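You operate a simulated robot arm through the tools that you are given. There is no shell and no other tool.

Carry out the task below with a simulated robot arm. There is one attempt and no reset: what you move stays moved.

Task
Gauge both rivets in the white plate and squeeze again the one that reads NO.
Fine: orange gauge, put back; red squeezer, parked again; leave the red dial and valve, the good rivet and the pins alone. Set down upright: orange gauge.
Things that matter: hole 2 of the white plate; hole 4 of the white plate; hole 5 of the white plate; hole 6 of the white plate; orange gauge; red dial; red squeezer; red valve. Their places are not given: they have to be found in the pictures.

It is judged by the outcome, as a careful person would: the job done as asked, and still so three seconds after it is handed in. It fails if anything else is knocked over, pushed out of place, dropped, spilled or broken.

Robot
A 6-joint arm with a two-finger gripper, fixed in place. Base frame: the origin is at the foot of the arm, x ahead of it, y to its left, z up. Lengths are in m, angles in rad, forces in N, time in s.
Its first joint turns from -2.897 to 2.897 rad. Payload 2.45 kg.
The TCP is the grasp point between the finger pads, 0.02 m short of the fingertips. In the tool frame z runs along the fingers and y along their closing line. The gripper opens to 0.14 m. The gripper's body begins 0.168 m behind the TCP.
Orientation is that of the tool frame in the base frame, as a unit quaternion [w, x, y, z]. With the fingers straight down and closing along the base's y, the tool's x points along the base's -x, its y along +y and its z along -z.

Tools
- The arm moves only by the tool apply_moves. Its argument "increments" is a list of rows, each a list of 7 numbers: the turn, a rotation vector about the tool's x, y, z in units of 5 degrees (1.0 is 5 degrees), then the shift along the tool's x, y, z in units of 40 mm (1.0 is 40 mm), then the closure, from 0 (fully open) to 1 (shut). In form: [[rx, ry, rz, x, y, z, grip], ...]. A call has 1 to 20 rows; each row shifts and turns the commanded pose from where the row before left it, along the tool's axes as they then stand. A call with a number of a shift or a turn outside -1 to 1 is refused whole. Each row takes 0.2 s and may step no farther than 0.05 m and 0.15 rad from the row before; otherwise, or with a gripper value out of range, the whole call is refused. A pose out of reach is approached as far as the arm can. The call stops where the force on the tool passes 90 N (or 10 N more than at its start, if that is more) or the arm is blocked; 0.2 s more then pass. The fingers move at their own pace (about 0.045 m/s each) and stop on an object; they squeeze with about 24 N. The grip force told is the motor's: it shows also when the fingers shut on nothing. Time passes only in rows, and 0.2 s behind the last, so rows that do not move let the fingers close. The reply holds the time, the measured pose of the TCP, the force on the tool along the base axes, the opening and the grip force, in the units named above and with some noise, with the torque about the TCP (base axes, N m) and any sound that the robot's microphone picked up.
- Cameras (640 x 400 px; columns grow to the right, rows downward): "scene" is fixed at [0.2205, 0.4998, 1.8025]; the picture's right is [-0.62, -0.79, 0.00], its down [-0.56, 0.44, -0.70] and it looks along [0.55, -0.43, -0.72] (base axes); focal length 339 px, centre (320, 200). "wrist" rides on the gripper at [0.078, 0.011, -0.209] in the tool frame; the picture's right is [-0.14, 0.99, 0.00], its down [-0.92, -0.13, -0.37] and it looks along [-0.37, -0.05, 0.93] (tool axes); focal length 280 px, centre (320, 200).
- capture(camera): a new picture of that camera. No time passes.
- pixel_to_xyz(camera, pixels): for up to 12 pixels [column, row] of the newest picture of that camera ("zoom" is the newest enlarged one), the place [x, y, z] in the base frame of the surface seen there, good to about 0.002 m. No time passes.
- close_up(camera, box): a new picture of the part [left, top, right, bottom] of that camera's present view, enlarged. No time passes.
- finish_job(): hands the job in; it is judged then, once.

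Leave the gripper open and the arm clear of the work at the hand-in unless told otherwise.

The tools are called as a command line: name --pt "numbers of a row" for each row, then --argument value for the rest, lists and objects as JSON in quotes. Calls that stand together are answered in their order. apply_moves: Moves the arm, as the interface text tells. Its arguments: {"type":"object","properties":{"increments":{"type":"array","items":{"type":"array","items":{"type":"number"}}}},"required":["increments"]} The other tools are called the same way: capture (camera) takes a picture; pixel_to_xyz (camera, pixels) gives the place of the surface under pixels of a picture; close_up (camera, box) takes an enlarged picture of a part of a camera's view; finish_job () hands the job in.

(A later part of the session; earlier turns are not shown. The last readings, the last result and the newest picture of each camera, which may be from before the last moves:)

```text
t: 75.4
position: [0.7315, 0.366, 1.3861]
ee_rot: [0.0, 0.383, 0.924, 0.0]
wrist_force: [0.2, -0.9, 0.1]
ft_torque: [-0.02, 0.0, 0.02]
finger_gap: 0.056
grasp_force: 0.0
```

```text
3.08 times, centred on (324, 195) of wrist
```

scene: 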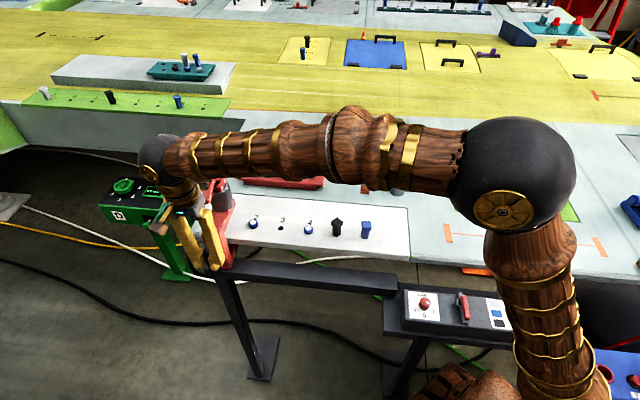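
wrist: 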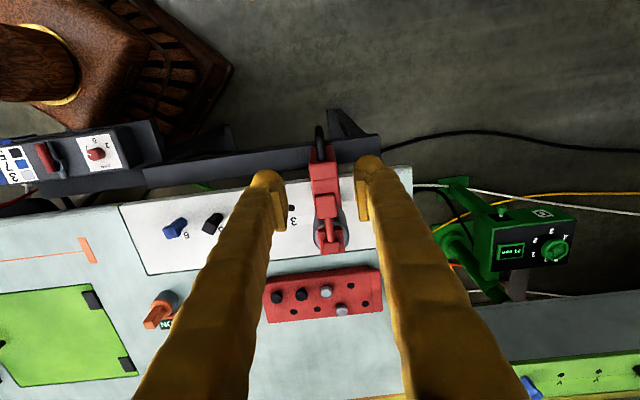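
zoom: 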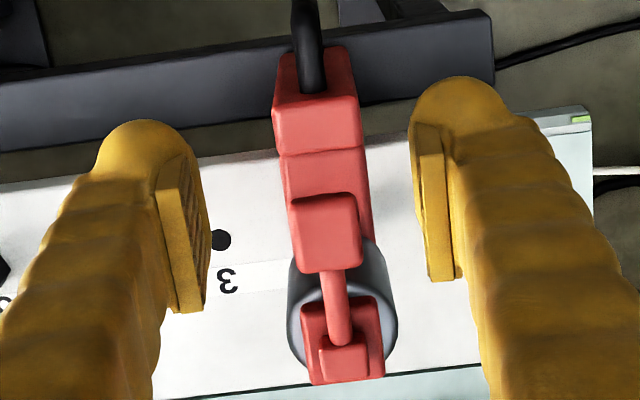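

pixel_to_xyz --camera "zoom" --pixels '[[221, 240], [276, 120], [358, 115], [280, 170], [366, 165], [289, 330], [394, 320], [325, 240], [308, 80], [343, 358], [300, 200], [358, 200]]'

close_up --camera "wrist" --box '[290, 140, 354, 200]'

```text
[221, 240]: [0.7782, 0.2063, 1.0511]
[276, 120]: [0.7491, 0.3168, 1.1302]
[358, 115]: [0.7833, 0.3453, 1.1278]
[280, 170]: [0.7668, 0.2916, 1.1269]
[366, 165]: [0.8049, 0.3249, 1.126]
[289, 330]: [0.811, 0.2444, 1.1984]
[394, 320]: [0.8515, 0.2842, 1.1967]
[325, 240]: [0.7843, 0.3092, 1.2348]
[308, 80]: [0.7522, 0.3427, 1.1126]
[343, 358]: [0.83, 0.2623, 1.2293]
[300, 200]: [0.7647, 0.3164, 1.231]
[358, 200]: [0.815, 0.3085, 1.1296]
```

```text
6.67 times, centred on (322, 170) of wrist
```

zoom: 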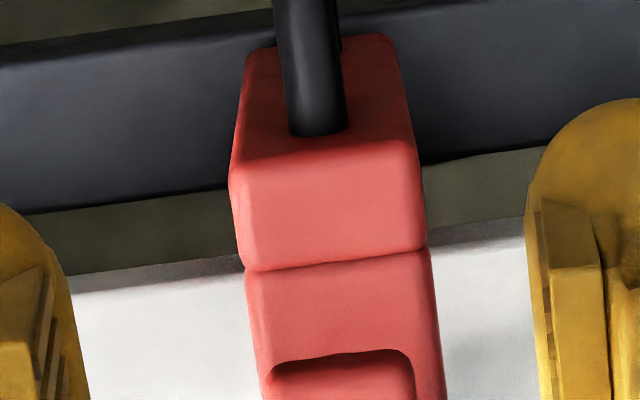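

Squeezer centre u≈-0.774 against hole 3 at -0.696 in this view (pitch 0.0797 → -0.776). I take finer samples to decide on a correction.

pixel_to_xyz --camera "zoom" --pixels '[[240, 200], [415, 195], [240, 225], [418, 222], [252, 300], [432, 290], [256, 340], [436, 330], [315, 60], [318, 100], [290, 60], [338, 60]]'

close_up --camera "wrist" --box '[278, 196, 310, 216]'

```text
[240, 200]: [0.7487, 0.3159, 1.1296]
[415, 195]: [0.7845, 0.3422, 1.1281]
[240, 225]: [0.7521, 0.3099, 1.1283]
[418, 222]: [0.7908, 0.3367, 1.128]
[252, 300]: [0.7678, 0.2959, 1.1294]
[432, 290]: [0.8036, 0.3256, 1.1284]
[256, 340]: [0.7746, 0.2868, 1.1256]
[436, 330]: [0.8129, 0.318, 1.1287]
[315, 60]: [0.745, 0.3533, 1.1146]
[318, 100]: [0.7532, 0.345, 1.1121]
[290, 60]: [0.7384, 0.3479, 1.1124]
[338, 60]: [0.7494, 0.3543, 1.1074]
```

```text
16.00 times, centred on (294, 206) of wrist
```

zoom: 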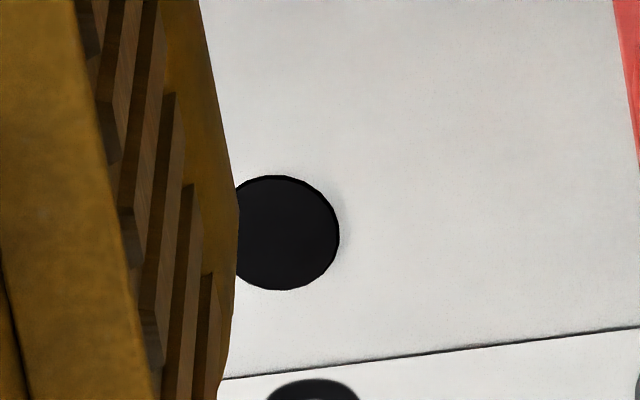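

pixel_to_xyz --camera "zoom" --pixels '[[283, 234], [280, 172], [280, 295], [345, 235], [290, 220], [275, 245], [285, 250], [400, 250], [500, 200]]'

```text
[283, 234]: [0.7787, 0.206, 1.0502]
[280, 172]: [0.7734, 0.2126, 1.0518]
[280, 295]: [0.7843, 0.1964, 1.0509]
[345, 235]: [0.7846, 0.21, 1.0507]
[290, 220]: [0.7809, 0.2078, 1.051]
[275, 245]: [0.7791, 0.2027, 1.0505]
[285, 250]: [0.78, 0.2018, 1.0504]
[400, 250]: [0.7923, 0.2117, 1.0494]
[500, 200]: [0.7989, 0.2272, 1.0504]
```

The squeezer is centred over rivet 2 within about 1 mm. Next: close the fingers and move above the paddle (u=-0.775, v=-0.333), down to about 2 cm above it.

apply_moves --pt "0 0 0 -0.62 0 0 1" --pt "0 0 0 -0.62 -0.025 0 1" --pt "0 0 0 -0.623 0 0 1" --pt "0 0 0 0 0 0.5 1" --pt "0 0 0 0 0 0.8 1" --pt "0 0 0 0 0 0.8 1" --pt "0 0 0 0 0 0.5 1" --pt "0 0 0 0 0 0 1"

capture --camera "wrist"

close_up --camera "scene" --box '[190, 130, 318, 250]'

```text
t: 77.2
position: [0.7843, 0.3141, 1.2816]
ee_rot: [0.0, 0.382, 0.924, 0.0]
wrist_force: [-0.3, -0.1, 0.4]
ft_torque: [0.03, -0.02, 0.02]
finger_gap: 0.0
grasp_force: 23.9
```

```text
taken
```

wrist: 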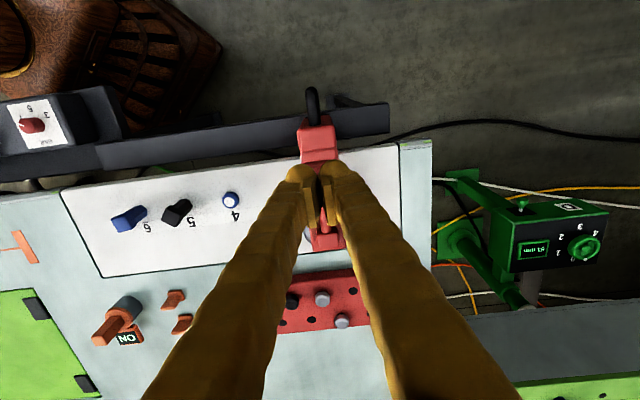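

```text
3.33 times, centred on (254, 190) of scene
```

zoom: 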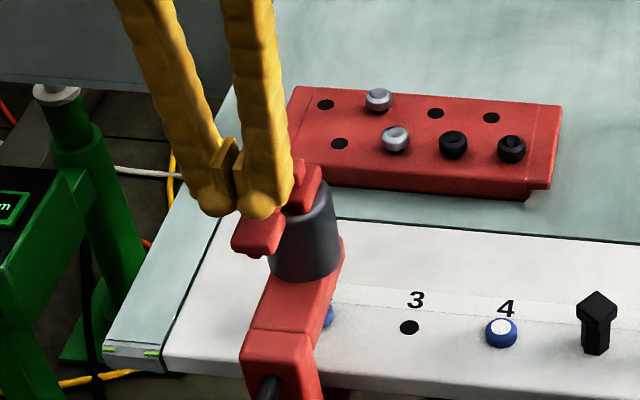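

Fingertips are above the paddle. I descend slowly to touch it.

apply_moves --pt "0 0 0 0 0 0.3 1" --pt "0 0 0 0 0 0.2 1" --pt "0 0 0 0 0 0.1 1" --pt "0 0 0 0 0 0 1"

close_up --camera "scene" --box '[190, 150, 286, 230]'

```text
t: 78.2
position: [0.7834, 0.314, 1.2576]
ee_rot: [0.0, 0.383, 0.924, 0.0]
wrist_force: [-0.3, 0.2, -0.6]
ft_torque: [0.02, 0.01, 0.0]
finger_gap: 0.0
grasp_force: 23.7
```

```text
5.00 times, centred on (238, 190) of scene
```

zoom: 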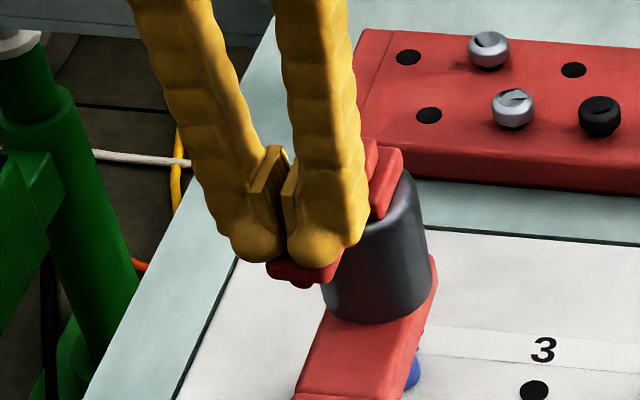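

Almost touching. I press down in small steps, reading force and sound.

apply_moves --pt "0 0 0 0 0 0.1 1" --pt "0 0 0 0 0 0.1 1" --pt "0 0 0 0 0 0 1"

close_up --camera "scene" --box '[190, 150, 286, 230]'

```text
t: 79.0
position: [0.7835, 0.3145, 1.2507]
ee_rot: [0.0, 0.382, 0.924, 0.0]
wrist_force: [-2.1, -1.2, 5.2]
ft_torque: [-0.04, -0.05, -0.01]
finger_gap: 0.006
grasp_force: 29.0
```

```text
5.00 times, centred on (238, 190) of scene
```

zoom: 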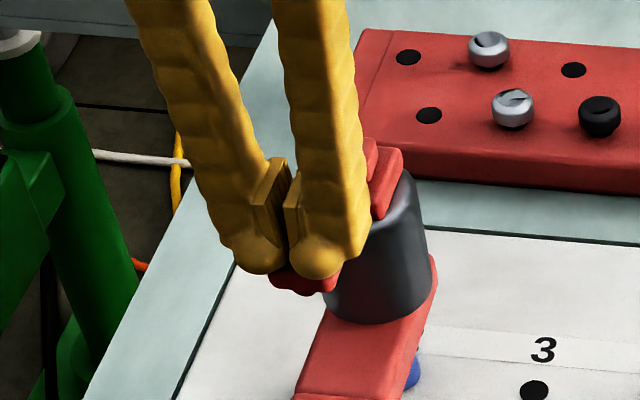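

Contact (5 N), the paddle starts going down; fingers spread a little to 6 mm. I continue pressing.

apply_moves --pt "0 0 0 0 0 0.1 1" --pt "0 0 0 0 0 0.1 1" --pt "0 0 0 0 0 0 1"

close_up --camera "scene" --box '[190, 150, 286, 230]'

capture --camera "wrist"

```text
t: 79.8
position: [0.7848, 0.3139, 1.2423]
ee_rot: [0.0, 0.382, 0.924, -0.001]
wrist_force: [-0.9, 3.5, 5.3]
ft_torque: [-0.03, -0.03, 0.01]
finger_gap: 0.0059
grasp_force: 28.9
```

```text
5.00 times, centred on (238, 190) of scene
```

zoom: 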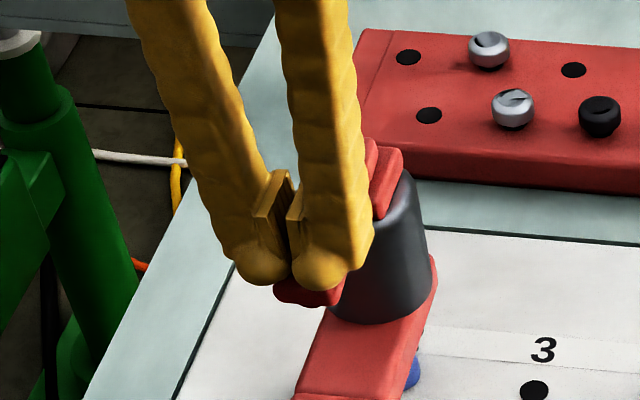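

```text
taken
```

wrist: 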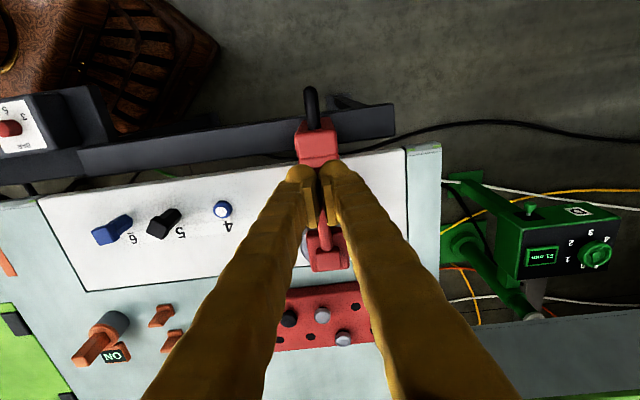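

The lever goes down with a steady ~5 N. I keep pressing in small steps, listening for the squeezer.

apply_moves --pt "0 0 0 0 0 0.1 1" --pt "0 0 0 0 0 0.1 1" --pt "0 0 0 0 0 0 1"

close_up --camera "scene" --box '[190, 150, 286, 230]'

```text
t: 80.6
position: [0.7842, 0.3155, 1.2343]
ee_rot: [0.0, 0.383, 0.924, 0.0]
wrist_force: [-0.2, -1.3, 8.2]
ft_torque: [-0.09, -0.1, -0.02]
finger_gap: 0.0061
grasp_force: 29.5
```

```text
5.00 times, centred on (238, 190) of scene
```

zoom: 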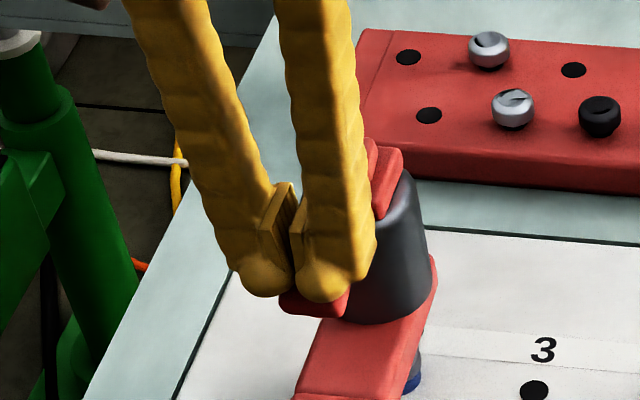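

In the picture near (413,370) something grey now sits on the blue rivet: the ram seems to be coming down. I look closely.

close_up --camera "scene" --box '[232, 205, 272, 235]'

apply_moves --pt "0 0 0 0 0 0 1" --pt "0 0 0 0 0 0 1"

close_up --camera "scene" --box '[232, 205, 272, 235]'

```text
13.33 times, centred on (252, 220) of scene
```

zoom: 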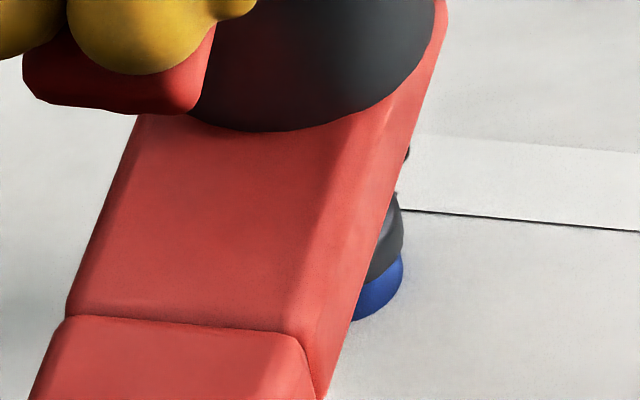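

```text
t: 81.2
position: [0.7837, 0.315, 1.2343]
ee_rot: [0.0, 0.383, 0.924, 0.0]
wrist_force: [-0.6, 0.0, 8.0]
ft_torque: [-0.08, -0.07, 0.0]
finger_gap: 0.0063
grasp_force: 28.9
```

```text
13.33 times, centred on (252, 220) of scene
```

zoom: 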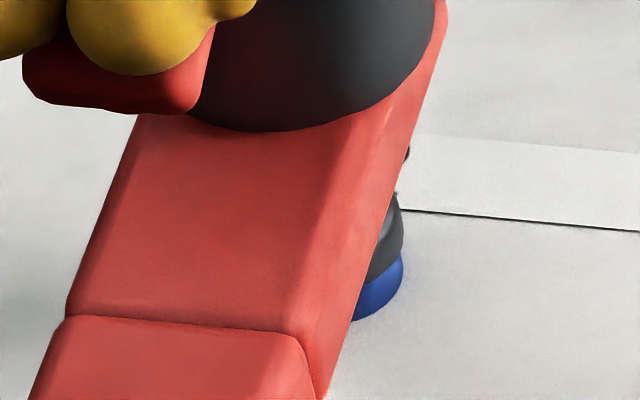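

The ram is down on rivet 2, well centred. I hold and press slightly further to complete the stroke.

apply_moves --pt "0 0 0 0 0 0.05 1" --pt "0 0 0 0 0 0.05 1" --pt "0 0 0 0 0 0 1" --pt "0 0 0 0 0 0 1" --pt "0 0 0 0 0 0 1"

close_up --camera "scene" --box '[232, 205, 272, 235]'

```text
t: 82.4
position: [0.783, 0.3139, 1.2318]
ee_rot: [0.001, 0.383, 0.924, 0.001]
wrist_force: [2.4, -3.0, 56.2]
ft_torque: [-0.66, -0.62, 0.01]
finger_gap: 0.006
grasp_force: 29.0
```

```text
13.33 times, centred on (252, 220) of scene
```

zoom: 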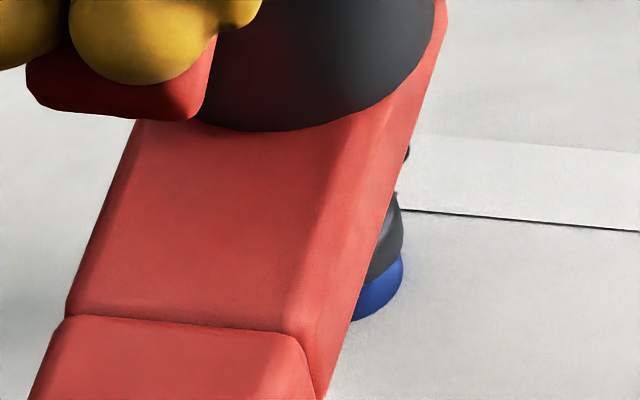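

The lever is at its stop (56 N). I ease off 1.5 mm, hold it pressed for about two seconds, and look again.

apply_moves --pt "0 0 0 0 0 -0.04 1" --pt "0 0 0 0 0 0 1" --pt "0 0 0 0 0 0 1" --pt "0 0 0 0 0 0 1" --pt "0 0 0 0 0 0 1" --pt "0 0 0 0 0 0 1" --pt "0 0 0 0 0 0 1" --pt "0 0 0 0 0 0 1" --pt "0 0 0 0 0 0 1"

close_up --camera "scene" --box '[232, 205, 272, 235]'

close_up --camera "scene" --box '[380, 270, 540, 370]'

```text
t: 84.4
position: [0.7836, 0.3152, 1.2317]
ee_rot: [0.0, 0.381, 0.924, 0.001]
wrist_force: [-5.0, 9.0, 42.4]
ft_torque: [-0.29, -0.34, 0.03]
finger_gap: 0.0058
grasp_force: 29.5
```

```text
13.33 times, centred on (252, 220) of scene
```

zoom: 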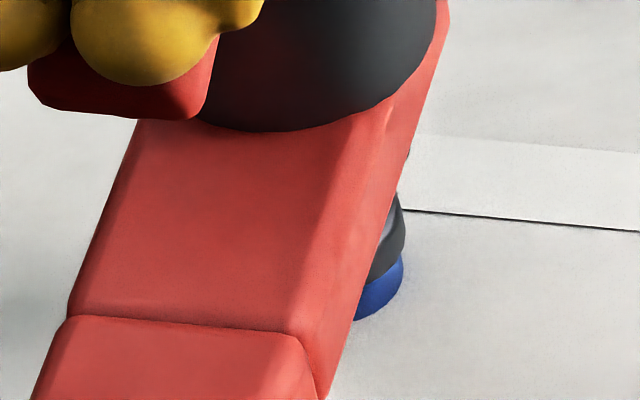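

```text
4.00 times, centred on (460, 320) of scene
```

zoom: 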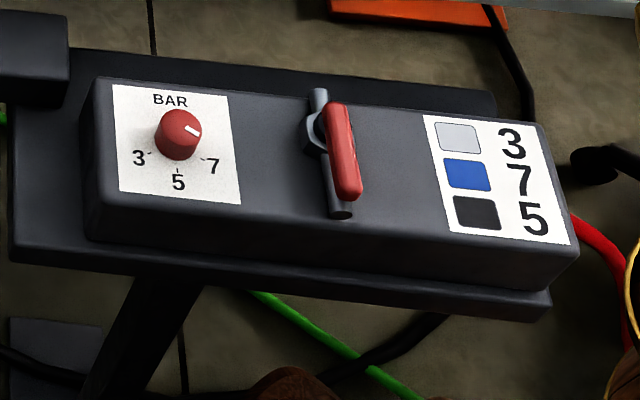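

Pressed and held. I release by rising, and check the lever comes back up and the ram retracts.

apply_moves --pt "0 0 0 0 0 -0.1 1" --pt "0 0 0 0 0 -0.2 1" --pt "0 0 0 0 0 -0.3 1" --pt "0 0 0 0 0 -0.4 1" --pt "0 0 0 0 0 -0.6 1" --pt "0 0 0 0 0 -0.8 1" --pt "0 0 0 0 0 -0.8 1" --pt "0 0 0 0 0 -0.6 1" --pt "0 0 0 0 0 0 1"

close_up --camera "scene" --box '[232, 205, 272, 235]'

close_up --camera "scene" --box '[200, 160, 296, 220]'

```text
t: 86.4
position: [0.7841, 0.3153, 1.3837]
ee_rot: [0.0, 0.381, 0.925, -0.001]
wrist_force: [0.5, -0.8, 0.0]
ft_torque: [-0.01, -0.01, -0.05]
finger_gap: 0.0
grasp_force: 29.5
```

```text
13.33 times, centred on (252, 220) of scene
```

zoom: 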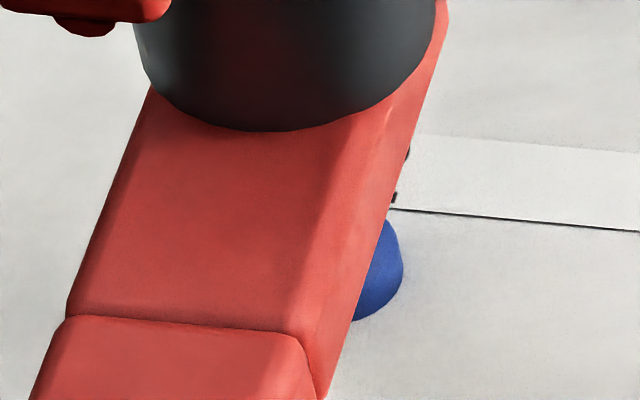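

```text
6.67 times, centred on (248, 190) of scene
```

zoom: 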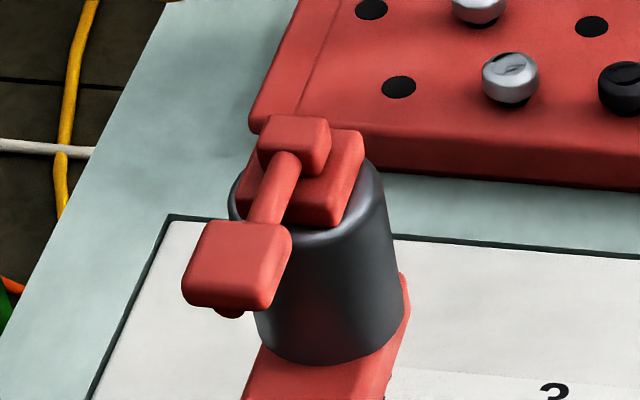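

The lever is back up and the ram retracted. I measure the rivet's top height where it is visible now.

close_up --camera "scene" --box '[246, 212, 266, 232]'

pixel_to_xyz --camera "zoom" --pixels '[[330, 200], [345, 250], [320, 300], [360, 250], [340, 170], [330, 330], [350, 220], [420, 300]]'

capture --camera "wrist"

```text
16.00 times, centred on (256, 222) of scene
```

zoom: 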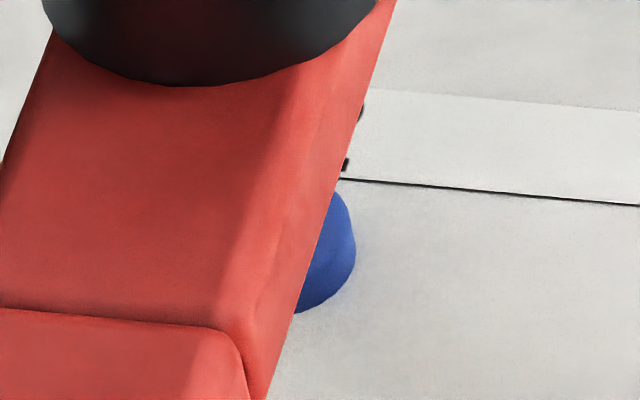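

```text
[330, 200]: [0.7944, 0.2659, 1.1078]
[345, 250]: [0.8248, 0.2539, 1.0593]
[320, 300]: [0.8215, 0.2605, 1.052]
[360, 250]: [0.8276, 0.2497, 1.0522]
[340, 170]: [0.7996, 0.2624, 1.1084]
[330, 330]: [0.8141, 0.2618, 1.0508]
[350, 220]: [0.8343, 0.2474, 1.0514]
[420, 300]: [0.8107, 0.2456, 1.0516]
```

```text
taken
```

wrist: 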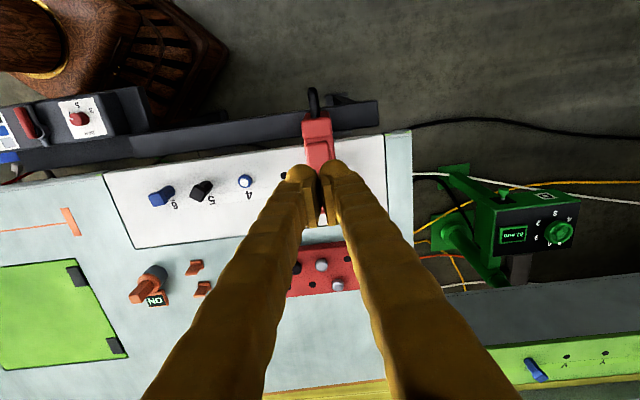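

The rivet is half hidden under the frame, so its height can't be judged yet. I go back to the handle (open fingers), to slide the squeezer back to its park spot and then check the rivet.

apply_moves --pt "0 0 0 0.62 0 0 0.6" --pt "0 0 0 0.62 0.025 0 0.6" --pt "0 0 0 0.623 0 0 0.6" --pt "0 0 0 0 0 0.5 0.6" --pt "0 0 0 0 0 0.9 0.6" --pt "0 0 0 0 0 0.9 0.6" --pt "0 0 0 0 0 0.9 0.6" --pt "0 0 0 0 0 0.9 0.6" --pt "0 0 0 0 0 0.9 0.6" --pt "0 0 0 0 0 0.8 0.6" --pt "0 0 0 0 0 0 0.6"

capture --camera "wrist"

close_up --camera "wrist" --box '[260, 130, 388, 230]'

```text
t: 88.8
position: [0.7306, 0.3676, 1.1521]
ee_rot: [0.0, 0.382, 0.924, -0.001]
wrist_force: [-0.4, -0.2, 0.2]
ft_torque: [0.0, -0.03, -0.03]
finger_gap: 0.0562
grasp_force: 0.1
```

```text
taken
```

wrist: 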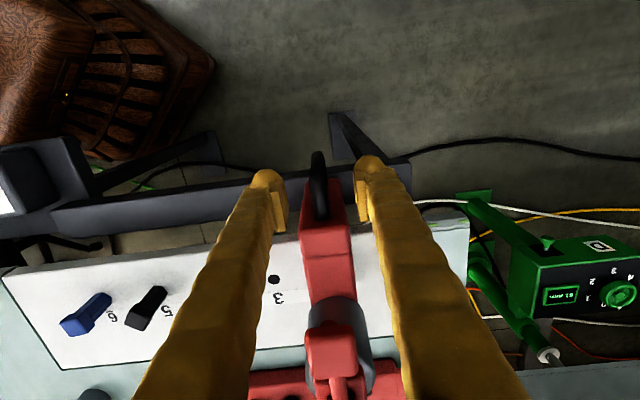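

```text
4.00 times, centred on (324, 180) of wrist
```

zoom: 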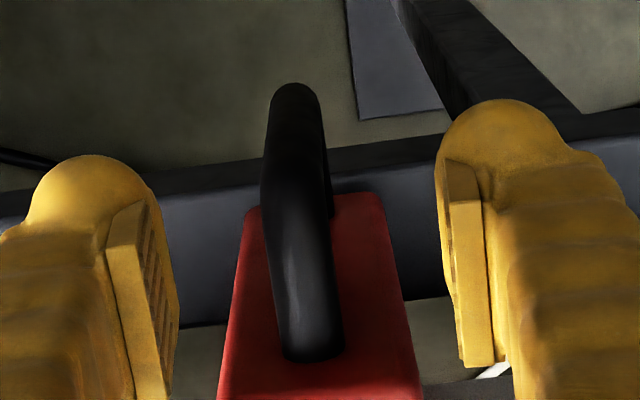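

The handle is between the fingers. I descend the rest, close loosely around it, then slide back toward park slowly.

apply_moves --pt "0 0 0 0 0 0.6 0.6" --pt "0 0 0 0 0 0.6 0.6" --pt "0 0 0 0 0 0.44 0.6" --pt "0 0 0 0 0 0 0.85" --pt "0 0 0 0 0 0 0.85" --pt "0 0 0 0 0 0 0.85" --pt "0 0 0 0 0 0 0.85"

apply_moves --pt "0 0 0 0 0.05 0 0.85" --pt "0 0 0 0 0.1 0 0.85" --pt "0 0 0 0 0.15 0 0.85" --pt "0 0 0 0 0.2 0 0.85" --pt "0 0 0 0 0.2 0 0.85" --pt "0 0 0 0 0.2 0 0.85" --pt "0 0 0 0 0.2 0 0.85" --pt "0 0 0 0 0.2 0 0.85" --pt "0 0 0 0 0.2 0 0.85" --pt "0 0 0 0 0.15 0 0.85" --pt "0 0 0 0 0.1 0 0.85" --pt "0 0 0 0 0.05 0 0.85" --pt "0 0 0 0 0 0 0.85"

capture --camera "wrist"

close_up --camera "scene" --box '[180, 160, 276, 280]'

```text
t: 90.4
position: [0.7323, 0.3674, 1.0862]
ee_rot: [0.0, 0.382, 0.924, 0.0]
wrist_force: [0.2, -0.4, 0.3]
ft_torque: [-0.03, 0.01, -0.02]
finger_gap: 0.021
grasp_force: 0.1
```

```text
t: 93.2
position: [0.7836, 0.4202, 1.086]
ee_rot: [0.0, 0.382, 0.924, 0.0]
wrist_force: [-1.3, -1.5, -1.1]
ft_torque: [-0.01, -0.01, 0.0]
finger_gap: 0.0226
grasp_force: 0.2
```

```text
taken
```

wrist: 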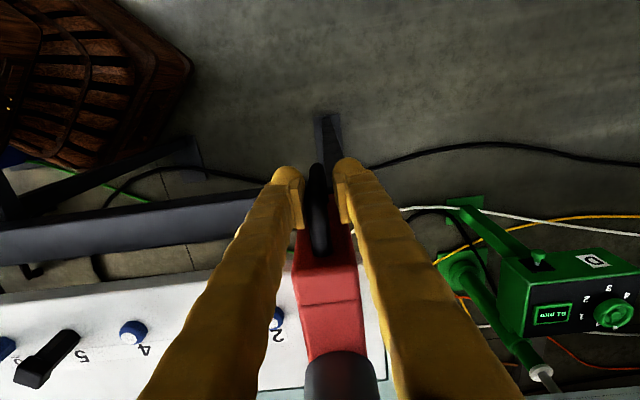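

```text
3.33 times, centred on (228, 220) of scene
```

zoom: 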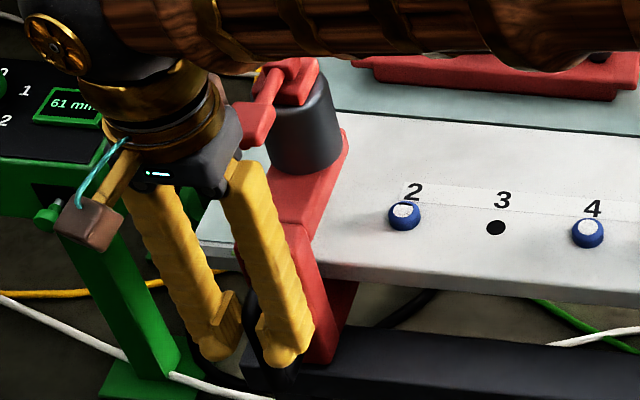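

Rivet 2 now shows a flatter head like rivet 4. I do the last 10 mm back to the park position gently.

apply_moves --pt "0 0 0 0 0.05 0 0.85" --pt "0 0 0 0 0.05 0 0.85" --pt "0 0 0 0 0.05 0 0.85" --pt "0 0 0 0 0.05 0 0.85" --pt "0 0 0 0 0.05 0 0.85" --pt "0 0 0 0 0 0 0.85"

close_up --camera "scene" --box '[180, 160, 276, 280]'

close_up --camera "wrist" --box '[280, 230, 400, 400]'

pixel_to_xyz --camera "zoom" --pixels '[[220, 150], [370, 150], [300, 120], [305, 220]]'

```text
t: 94.6
position: [0.7894, 0.4276, 1.0868]
ee_rot: [0.0, 0.382, 0.924, 0.0]
wrist_force: [0.2, -0.7, 0.8]
ft_torque: [0.0, 0.02, -0.01]
finger_gap: 0.0208
grasp_force: 0.1
```

```text
3.33 times, centred on (228, 220) of scene
```

zoom: 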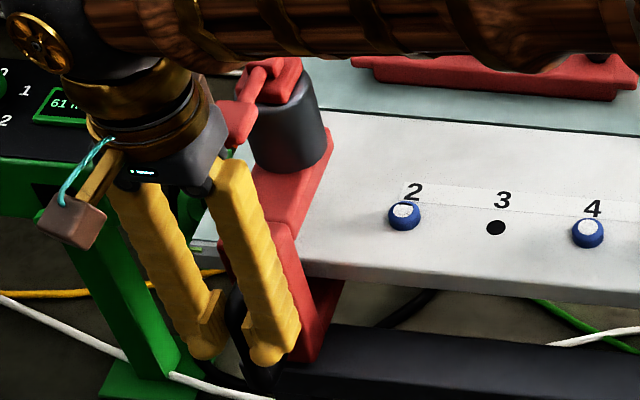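

```text
2.35 times, centred on (340, 315) of wrist
```

zoom: 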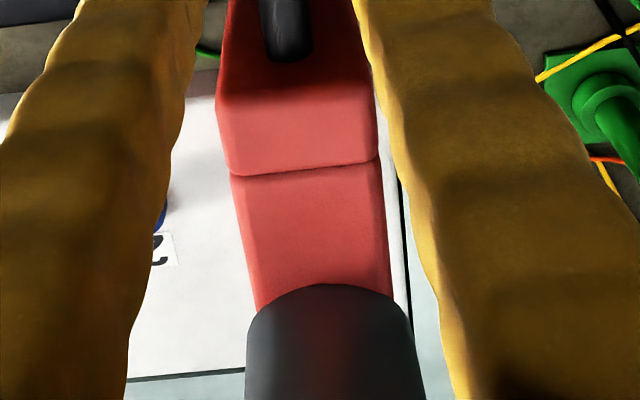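

```text
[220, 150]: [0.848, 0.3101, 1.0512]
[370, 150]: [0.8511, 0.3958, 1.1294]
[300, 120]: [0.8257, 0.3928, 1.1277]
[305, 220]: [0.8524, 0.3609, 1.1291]
```

Nearly at the park place. I measure the centreline in this view.

pixel_to_xyz --camera "zoom" --pixels '[[228, 150], [374, 145], [236, 200], [384, 195], [243, 230], [387, 230], [222, 120], [372, 112], [286, 30], [310, 250]]'

```text
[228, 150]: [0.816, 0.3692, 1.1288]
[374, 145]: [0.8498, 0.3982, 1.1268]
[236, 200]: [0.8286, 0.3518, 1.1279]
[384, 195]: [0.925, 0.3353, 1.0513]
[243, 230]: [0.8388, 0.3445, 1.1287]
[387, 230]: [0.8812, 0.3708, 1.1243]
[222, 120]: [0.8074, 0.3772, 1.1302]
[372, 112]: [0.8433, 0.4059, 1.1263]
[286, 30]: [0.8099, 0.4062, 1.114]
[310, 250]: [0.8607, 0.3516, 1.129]
```

The squeezer's centre is u≈-0.8605, its original was -0.8607. I centre it by closing gently on the bar at the original grip pose, then open and rise.

apply_moves --pt "0 0 0 0 0 0 0.89" --pt "0 0 0 0 0 0 0.895" --pt "0 0 0 0 0 0 0.895" --pt "0 0 0 0 0 0 0.85" --pt "0 0 0 0 0 0 0.7" --pt "0 0 0 0 0 0 0.6" --pt "0 0 0 0 0 0 0.6"

apply_moves --pt "0 0 0 0 0 -0.3 0.6" --pt "0 0 0 0 0 -0.6 0.6" --pt "0 0 0 0 0 -0.9 0.6" --pt "0 0 0 0 0 -1 0.6" --pt "0 0 0 0 0 -1 0.6" --pt "0 0 0 0 0 -1 0.6" --pt "0 0 0 0 0 -1 0.6" --pt "0 0 0 0 0 -1 0.6" --pt "0 0 0 0 0 -1 0.6" --pt "0 0 0 0 0 0 0.6"

capture --camera "wrist"

close_up --camera "scene" --box '[180, 160, 276, 280]'

```text
t: 96.2
position: [0.7886, 0.4268, 1.0858]
ee_rot: [0.001, 0.382, 0.924, -0.001]
wrist_force: [0.7, 0.1, 0.5]
ft_torque: [-0.01, 0.0, -0.04]
finger_gap: 0.056
grasp_force: 0.0
```

```text
t: 98.4
position: [0.7888, 0.4253, 1.3971]
ee_rot: [0.0, 0.383, 0.924, 0.0]
wrist_force: [0.2, 0.9, 0.8]
ft_torque: [0.04, -0.01, -0.01]
finger_gap: 0.0562
grasp_force: 0.0
```

```text
taken
```

wrist: 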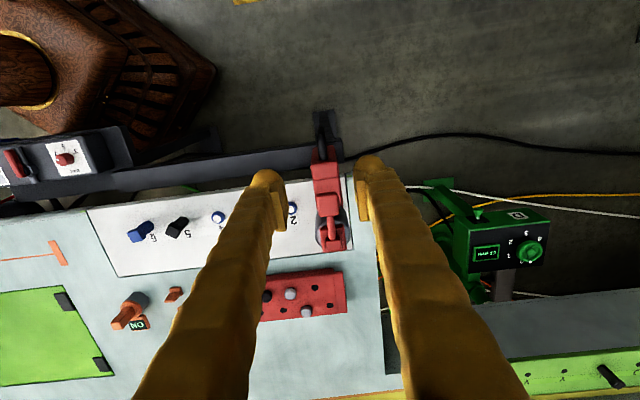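

```text
3.33 times, centred on (228, 220) of scene
```

zoom: 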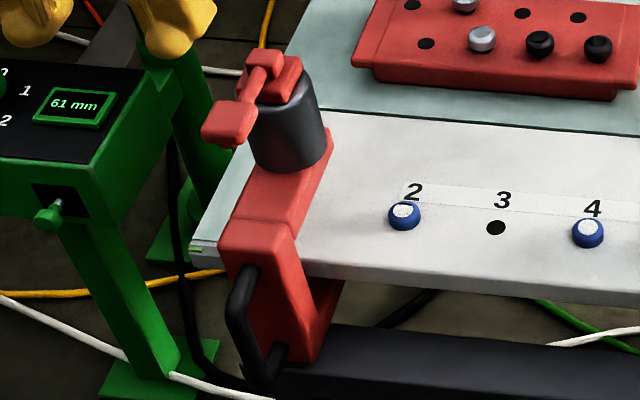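

The squeezer looks exactly as parked at the start. Now I check rivet 2's head against rivet 4.

close_up --camera "scene" --box '[240, 210, 264, 234]'

pixel_to_xyz --camera "zoom" --pixels '[[310, 170], [320, 190], [345, 170], [285, 170], [320, 260], [318, 150]]'

close_up --camera "wrist" --box '[270, 190, 318, 230]'

```text
16.00 times, centred on (252, 222) of scene
```

zoom: 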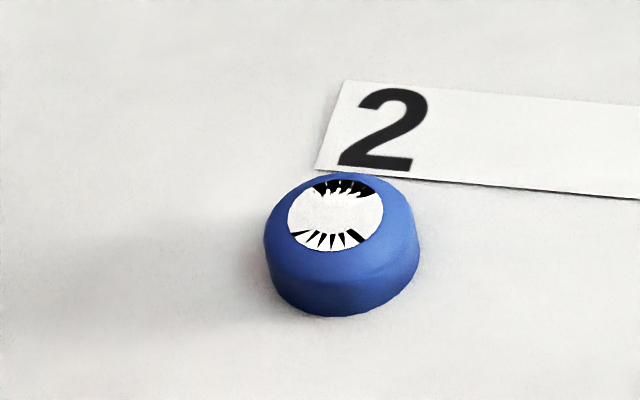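

```text
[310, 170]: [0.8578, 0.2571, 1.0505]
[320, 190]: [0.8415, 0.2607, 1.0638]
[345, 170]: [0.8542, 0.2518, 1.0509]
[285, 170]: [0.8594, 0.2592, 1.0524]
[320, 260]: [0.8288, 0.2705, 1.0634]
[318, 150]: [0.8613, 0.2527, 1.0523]
```

```text
10.00 times, centred on (294, 210) of wrist
```

zoom: 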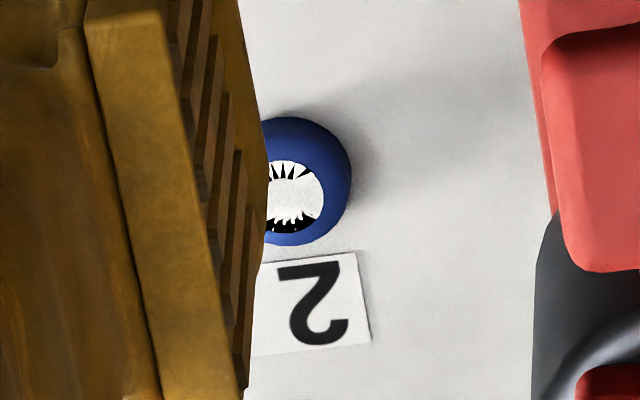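

Rivet 2's head is now lower and broader. I sample both tops for a height comparison.

close_up --camera "scene" --box '[240, 205, 320, 240]'

pixel_to_xyz --camera "scene" --pixels '[[252, 223], [253, 223], [253, 222], [252, 222], [308, 229], [308, 228], [309, 229], [309, 228], [281, 235], [265, 225]]'

close_up --camera "scene" --box '[340, 140, 420, 200]'

```text
8.00 times, centred on (280, 222) of scene
```

zoom: 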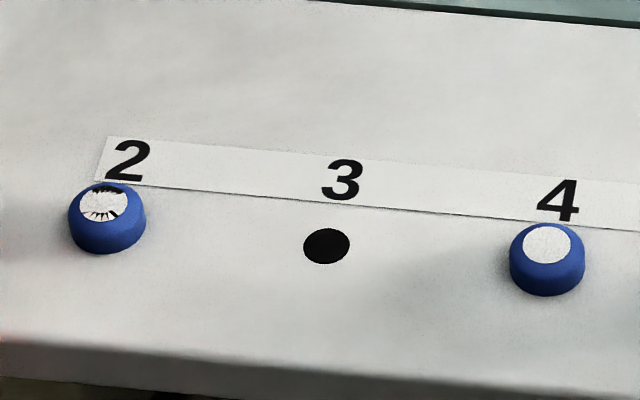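

```text
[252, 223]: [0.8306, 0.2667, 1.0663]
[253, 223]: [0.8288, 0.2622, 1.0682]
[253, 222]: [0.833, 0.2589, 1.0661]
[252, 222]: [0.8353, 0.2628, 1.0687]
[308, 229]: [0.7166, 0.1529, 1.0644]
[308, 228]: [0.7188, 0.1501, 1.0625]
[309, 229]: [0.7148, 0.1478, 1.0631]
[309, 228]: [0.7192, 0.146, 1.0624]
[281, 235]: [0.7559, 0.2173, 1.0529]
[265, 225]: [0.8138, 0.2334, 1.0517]
```

```text
6.67 times, centred on (380, 170) of scene
```

zoom: 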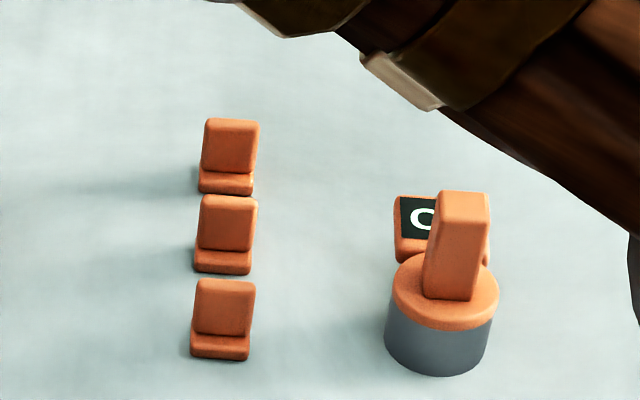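

Those scene points come from an older picture, so I take a new one and measure again.

capture --camera "scene"

pixel_to_xyz --camera "scene" --pixels '[[252, 223], [253, 223], [253, 222], [252, 222], [253, 224], [308, 229], [308, 228], [309, 229], [309, 228], [281, 235], [265, 225]]'

close_up --camera "scene" --box '[240, 210, 264, 234]'

pixel_to_xyz --camera "zoom" --pixels '[[335, 215], [320, 215], [350, 220], [335, 230], [320, 205], [345, 205], [300, 215], [370, 215], [335, 255], [335, 240]]'

```text
taken
```

scene: 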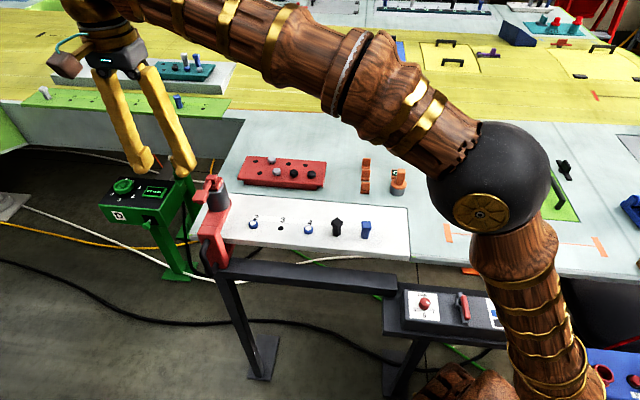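

```text
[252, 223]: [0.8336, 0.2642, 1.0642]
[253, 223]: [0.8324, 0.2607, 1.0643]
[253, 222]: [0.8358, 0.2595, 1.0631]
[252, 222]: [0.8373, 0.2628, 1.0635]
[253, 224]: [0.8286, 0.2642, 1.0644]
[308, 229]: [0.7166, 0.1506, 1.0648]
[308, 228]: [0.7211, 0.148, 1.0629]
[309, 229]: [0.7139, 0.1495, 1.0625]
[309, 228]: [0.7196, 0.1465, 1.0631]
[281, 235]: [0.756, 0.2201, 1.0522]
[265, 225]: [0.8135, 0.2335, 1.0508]
```

```text
16.00 times, centred on (252, 222) of scene
```

zoom: 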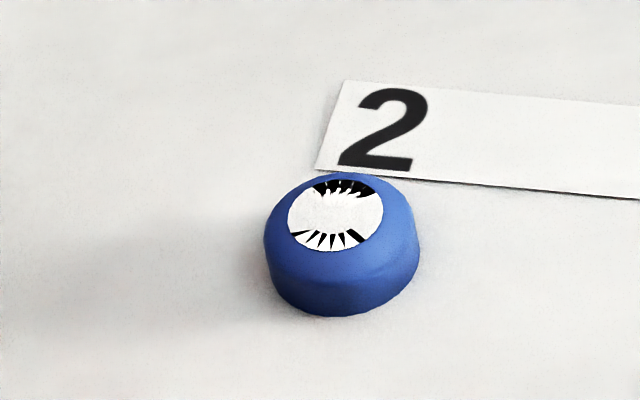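

```text
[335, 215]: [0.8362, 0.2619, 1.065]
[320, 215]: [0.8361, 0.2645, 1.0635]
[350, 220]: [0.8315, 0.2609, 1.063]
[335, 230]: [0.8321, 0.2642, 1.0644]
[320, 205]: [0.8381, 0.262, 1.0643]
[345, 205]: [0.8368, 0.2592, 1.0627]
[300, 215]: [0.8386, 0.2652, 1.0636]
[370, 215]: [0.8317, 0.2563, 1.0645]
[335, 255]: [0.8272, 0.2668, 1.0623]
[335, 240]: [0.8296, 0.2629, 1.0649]
```

Rivet 2's top fell from about 1.067 to 1.064, equal to rivet 4 (1.063). To be certain I will re-gauge rivet 2: I turn the tool back and travel high to above the gauge.

apply_moves --pt "0 0 -1 0 0 0 0.3" --pt "0 0 -1 0 0 0 0.3" --pt "0 0 -1 0 0 0 0.3" --pt "0 0 -1 0 0 0 0.3" --pt "0 0 -1 0 0 0 0.3" --pt "0 0 -1 0 0 0 0.3" --pt "0 0 -1 0 0 0 0.3" --pt "0 0 -1 0 0 0 0.3" --pt "0 0 -1 0 0 0 0.3" --pt "0 0 -1 0 0 0 0.3" --pt "0 0 -1 0 0 0 0.3" --pt "0 0 -1 0 0 0 0.3" --pt "0 0 -1 0 0 0 0.3" --pt "0 0 -1 0 0 0 0.3" --pt "0 0 -1 0 0 0 0.3" --pt "0 0 -1 0 0 0 0.3" --pt "0 0 -1 0 0 0 0.3" --pt "0 0 -1 0 0 0 0.3" --pt "0 0 0 0 0 0 0.3"

apply_moves --pt "0 0 0 0.893 -0.608 0 0.3" --pt "0 0 0 0.893 -0.608 0 0.3" --pt "0 0 0 0.893 -0.608 0 0.3" --pt "0 0 0 0.893 -0.608 0 0.3" --pt "0 0 0 0.893 -0.608 0 0.3" --pt "0 0 0 0.893 -0.608 0 0.3" --pt "0 0 0 0.893 -0.608 0 0.3" --pt "0 0 0 0.893 -0.608 0 0.3" --pt "0 0 0 0.893 -0.608 0 0.3" --pt "0 0 0 0.893 -0.608 0 0.3" --pt "0 0 0 0.893 -0.608 0 0.3" --pt "0 0 0 0.893 -0.608 0 0.3" --pt "0 0 0 0.893 -0.608 0 0.3" --pt "0 0 0 0.893 -0.608 0 0.3" --pt "0 0 0 0 0 0.9 0.3" --pt "0 0 0 0 0 0.9 0.3" --pt "0 0 0 0 0 0.9 0.3" --pt "0 0 0 0 0 0.9 0.3" --pt "0 0 0 0 0 0 0.3"

capture --camera "wrist"

close_up --camera "wrist" --box '[260, 120, 356, 180]'

pixel_to_xyz --camera "wrist" --pixels '[[320, 155], [318, 158], [322, 153]]'

```text
t: 102.4
position: [0.7887, 0.4257, 1.3969]
ee_rot: [0.0, -0.383, 0.924, 0.0]
wrist_force: [0.1, -0.2, 0.1]
ft_torque: [0.01, -0.03, 0.0]
finger_gap: 0.0979
grasp_force: 0.1
```

```text
t: 106.4
position: [0.6774, -0.1684, 1.2526]
ee_rot: [-0.001, -0.383, 0.924, 0.0]
wrist_force: [0.9, -0.5, 1.1]
ft_torque: [0.02, 0.02, 0.01]
finger_gap: 0.0979
grasp_force: 0.1
```

```text
taken
```

wrist: 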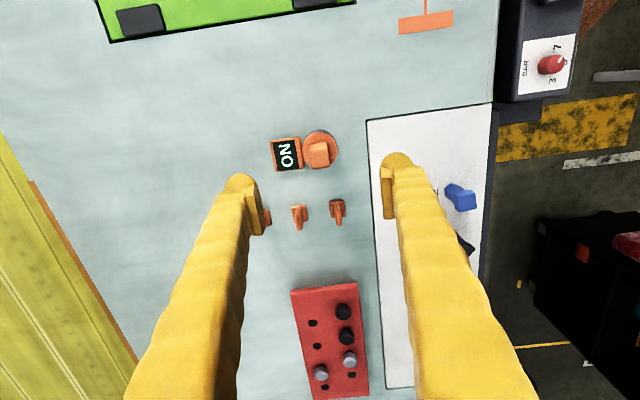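

```text
6.67 times, centred on (308, 150) of wrist
```

zoom: 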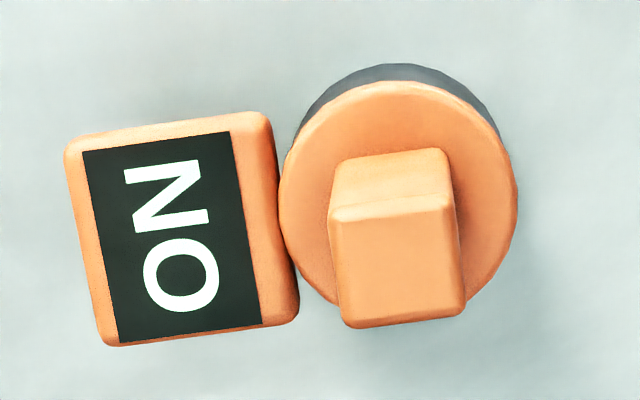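

```text
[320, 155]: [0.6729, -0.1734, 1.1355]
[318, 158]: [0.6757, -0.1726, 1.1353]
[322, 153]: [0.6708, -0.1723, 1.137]
```

The gauge shows NO (the last reading) and stands in place. I descend and close on its grip as before.

apply_moves --pt "0 0 0 0 0 0.8 0.3" --pt "0 0 0 0 0 0.8 0.3" --pt "0 0 0 0 0 0.8 0.3" --pt "0 0 0 0 0 0.7 0.3" --pt "0 0 0 0 0 0.4 0.3" --pt "0 0 0 0 0 0 0.3" --pt "0 0 0 0 0 0 1" --pt "0 0 0 0 0 0 1" --pt "0 0 0 0 0 0 1" --pt "0 0 0 0 0 0 1" --pt "0 0 0 0 0 0 1" --pt "0 0 0 0 0 0 1" --pt "0 0 0 0 0 0 1" --pt "0 0 0 0 0 0 1"

close_up --camera "wrist" --box '[230, 130, 390, 250]'

```text
t: 109.4
position: [0.6754, -0.1703, 1.1157]
ee_rot: [0.0, -0.383, 0.924, 0.0]
wrist_force: [2.8, -0.8, 0.0]
ft_torque: [0.02, -0.04, 0.01]
finger_gap: 0.0219
grasp_force: 23.6
```

```text
3.33 times, centred on (310, 190) of wrist
```

zoom: 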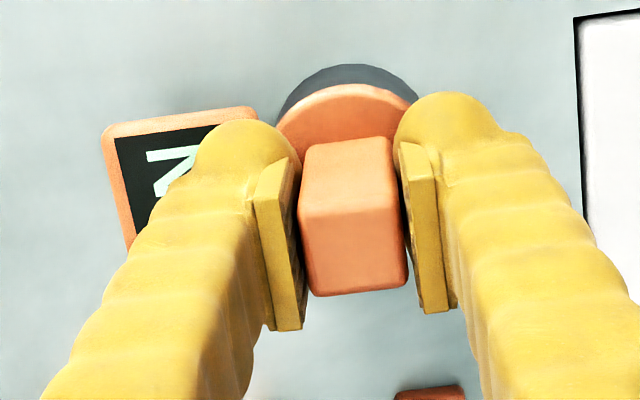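

Gripped. I lift it slowly and check.

apply_moves --pt "0 0 0 0 0 -0.05 1" --pt "0 0 0 0 0 -0.1 1" --pt "0 0 0 0 0 -0.2 1" --pt "0 0 0 0 0 -0.3 1" --pt "0 0 0 0 0 -0.3 1" --pt "0 0 0 0 0 -0.3 1" --pt "0 0 0 0 0 -0.3 1" --pt "0 0 0 0 0 -0.3 1" --pt "0 0 0 0 0 -0.3 1" --pt "0 0 0 0 0 -0.2 1" --pt "0 0 0 0 0 -0.05 1" --pt "0 0 0 0 0 0 1"

```text
t: 112.0
position: [0.6769, -0.1667, 1.2122]
ee_rot: [0.001, -0.383, 0.924, 0.0]
wrist_force: [-0.2, -0.1, -5.1]
ft_torque: [0.03, 0.04, 0.01]
finger_gap: 0.022
grasp_force: 24.2
```

Held (5 N). I carry it along the same path to above rivet 2.

apply_moves --pt "0 0 0 -0.1246 0.0584 0 1" --pt "0 0 0 -0.2803 0.1315 0 1" --pt "0 0 0 -0.4672 0.2192 0 1" --pt "0 0 0 -0.6229 0.2922 0 1" --pt "0 0 0 -0.7267 0.3409 0 1" --pt "0 0 0 -0.7267 0.3409 0 1" --pt "0 0 0 -0.7267 0.3409 0 1" --pt "0 0 0 -0.7267 0.3409 0 1" --pt "0 0 0 -0.7267 0.3409 0 1" --pt "0 0 0 -0.7267 0.3409 0 1" --pt "0 0 0 -0.7267 0.3409 0 1" --pt "0 0 0 -0.7267 0.3409 0 1" --pt "0 0 0 -0.7267 0.3409 0 1" --pt "0 0 0 -0.7267 0.3409 0 1" --pt "0 0 0 -0.6229 0.2922 0 1" --pt "0 0 0 -0.4672 0.2192 0 1" --pt "0 0 0 -0.3115 0.1461 0 1" --pt "0 0 0 -0.1557 0.0731 0 1" --pt "0 0 0 -0.0623 0.0292 0 1" --pt "0 0 0 0 0 0 1"

capture --camera "wrist"

close_up --camera "scene" --box '[190, 150, 320, 250]'

```text
t: 116.2
position: [0.8343, 0.2635, 1.2088]
ee_rot: [0.0, -0.382, 0.924, 0.0]
wrist_force: [0.1, 0.1, -3.9]
ft_torque: [0.0, 0.06, 0.02]
finger_gap: 0.0222
grasp_force: 23.8
```

```text
taken
```

wrist: 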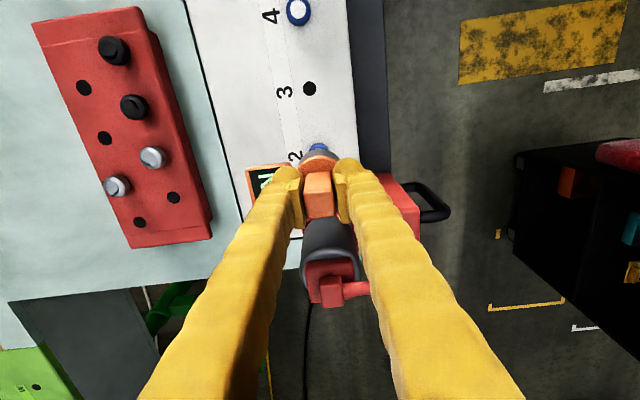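

```text
4.00 times, centred on (255, 200) of scene
```

zoom: 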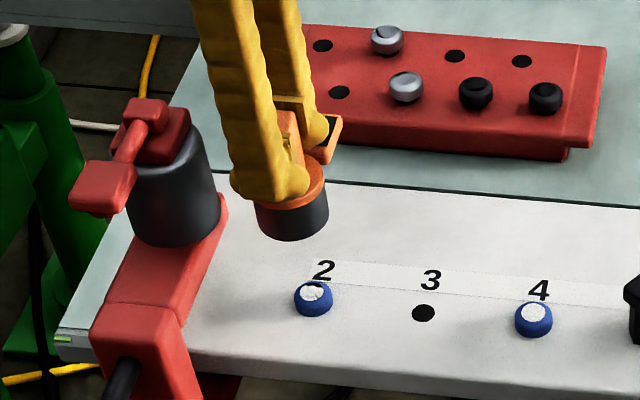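

Above rivet 2 again. I lower slowly in two stages.

apply_moves --pt "0 0 0 0 0 0.1 1" --pt "0 0 0 0 0 0.2 1" --pt "0 0 0 0 0 0.3 1" --pt "0 0 0 0 0 0.3 1" --pt "0 0 0 0 0 0.3 1" --pt "0 0 0 0 0 0.3 1" --pt "0 0 0 0 0 0.2 1" --pt "0 0 0 0 0 0.1 1" --pt "0 0 0 0 0 0 1"

close_up --camera "scene" --box '[214, 170, 294, 250]'

```text
t: 118.2
position: [0.8334, 0.2634, 1.1375]
ee_rot: [0.0, -0.383, 0.924, -0.001]
wrist_force: [-0.5, -0.3, -5.3]
ft_torque: [0.0, 0.06, 0.0]
finger_gap: 0.0222
grasp_force: 24.1
```

```text
5.00 times, centred on (254, 210) of scene
```

zoom: 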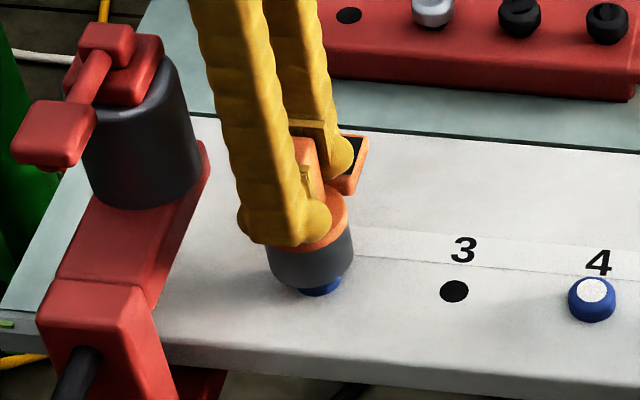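

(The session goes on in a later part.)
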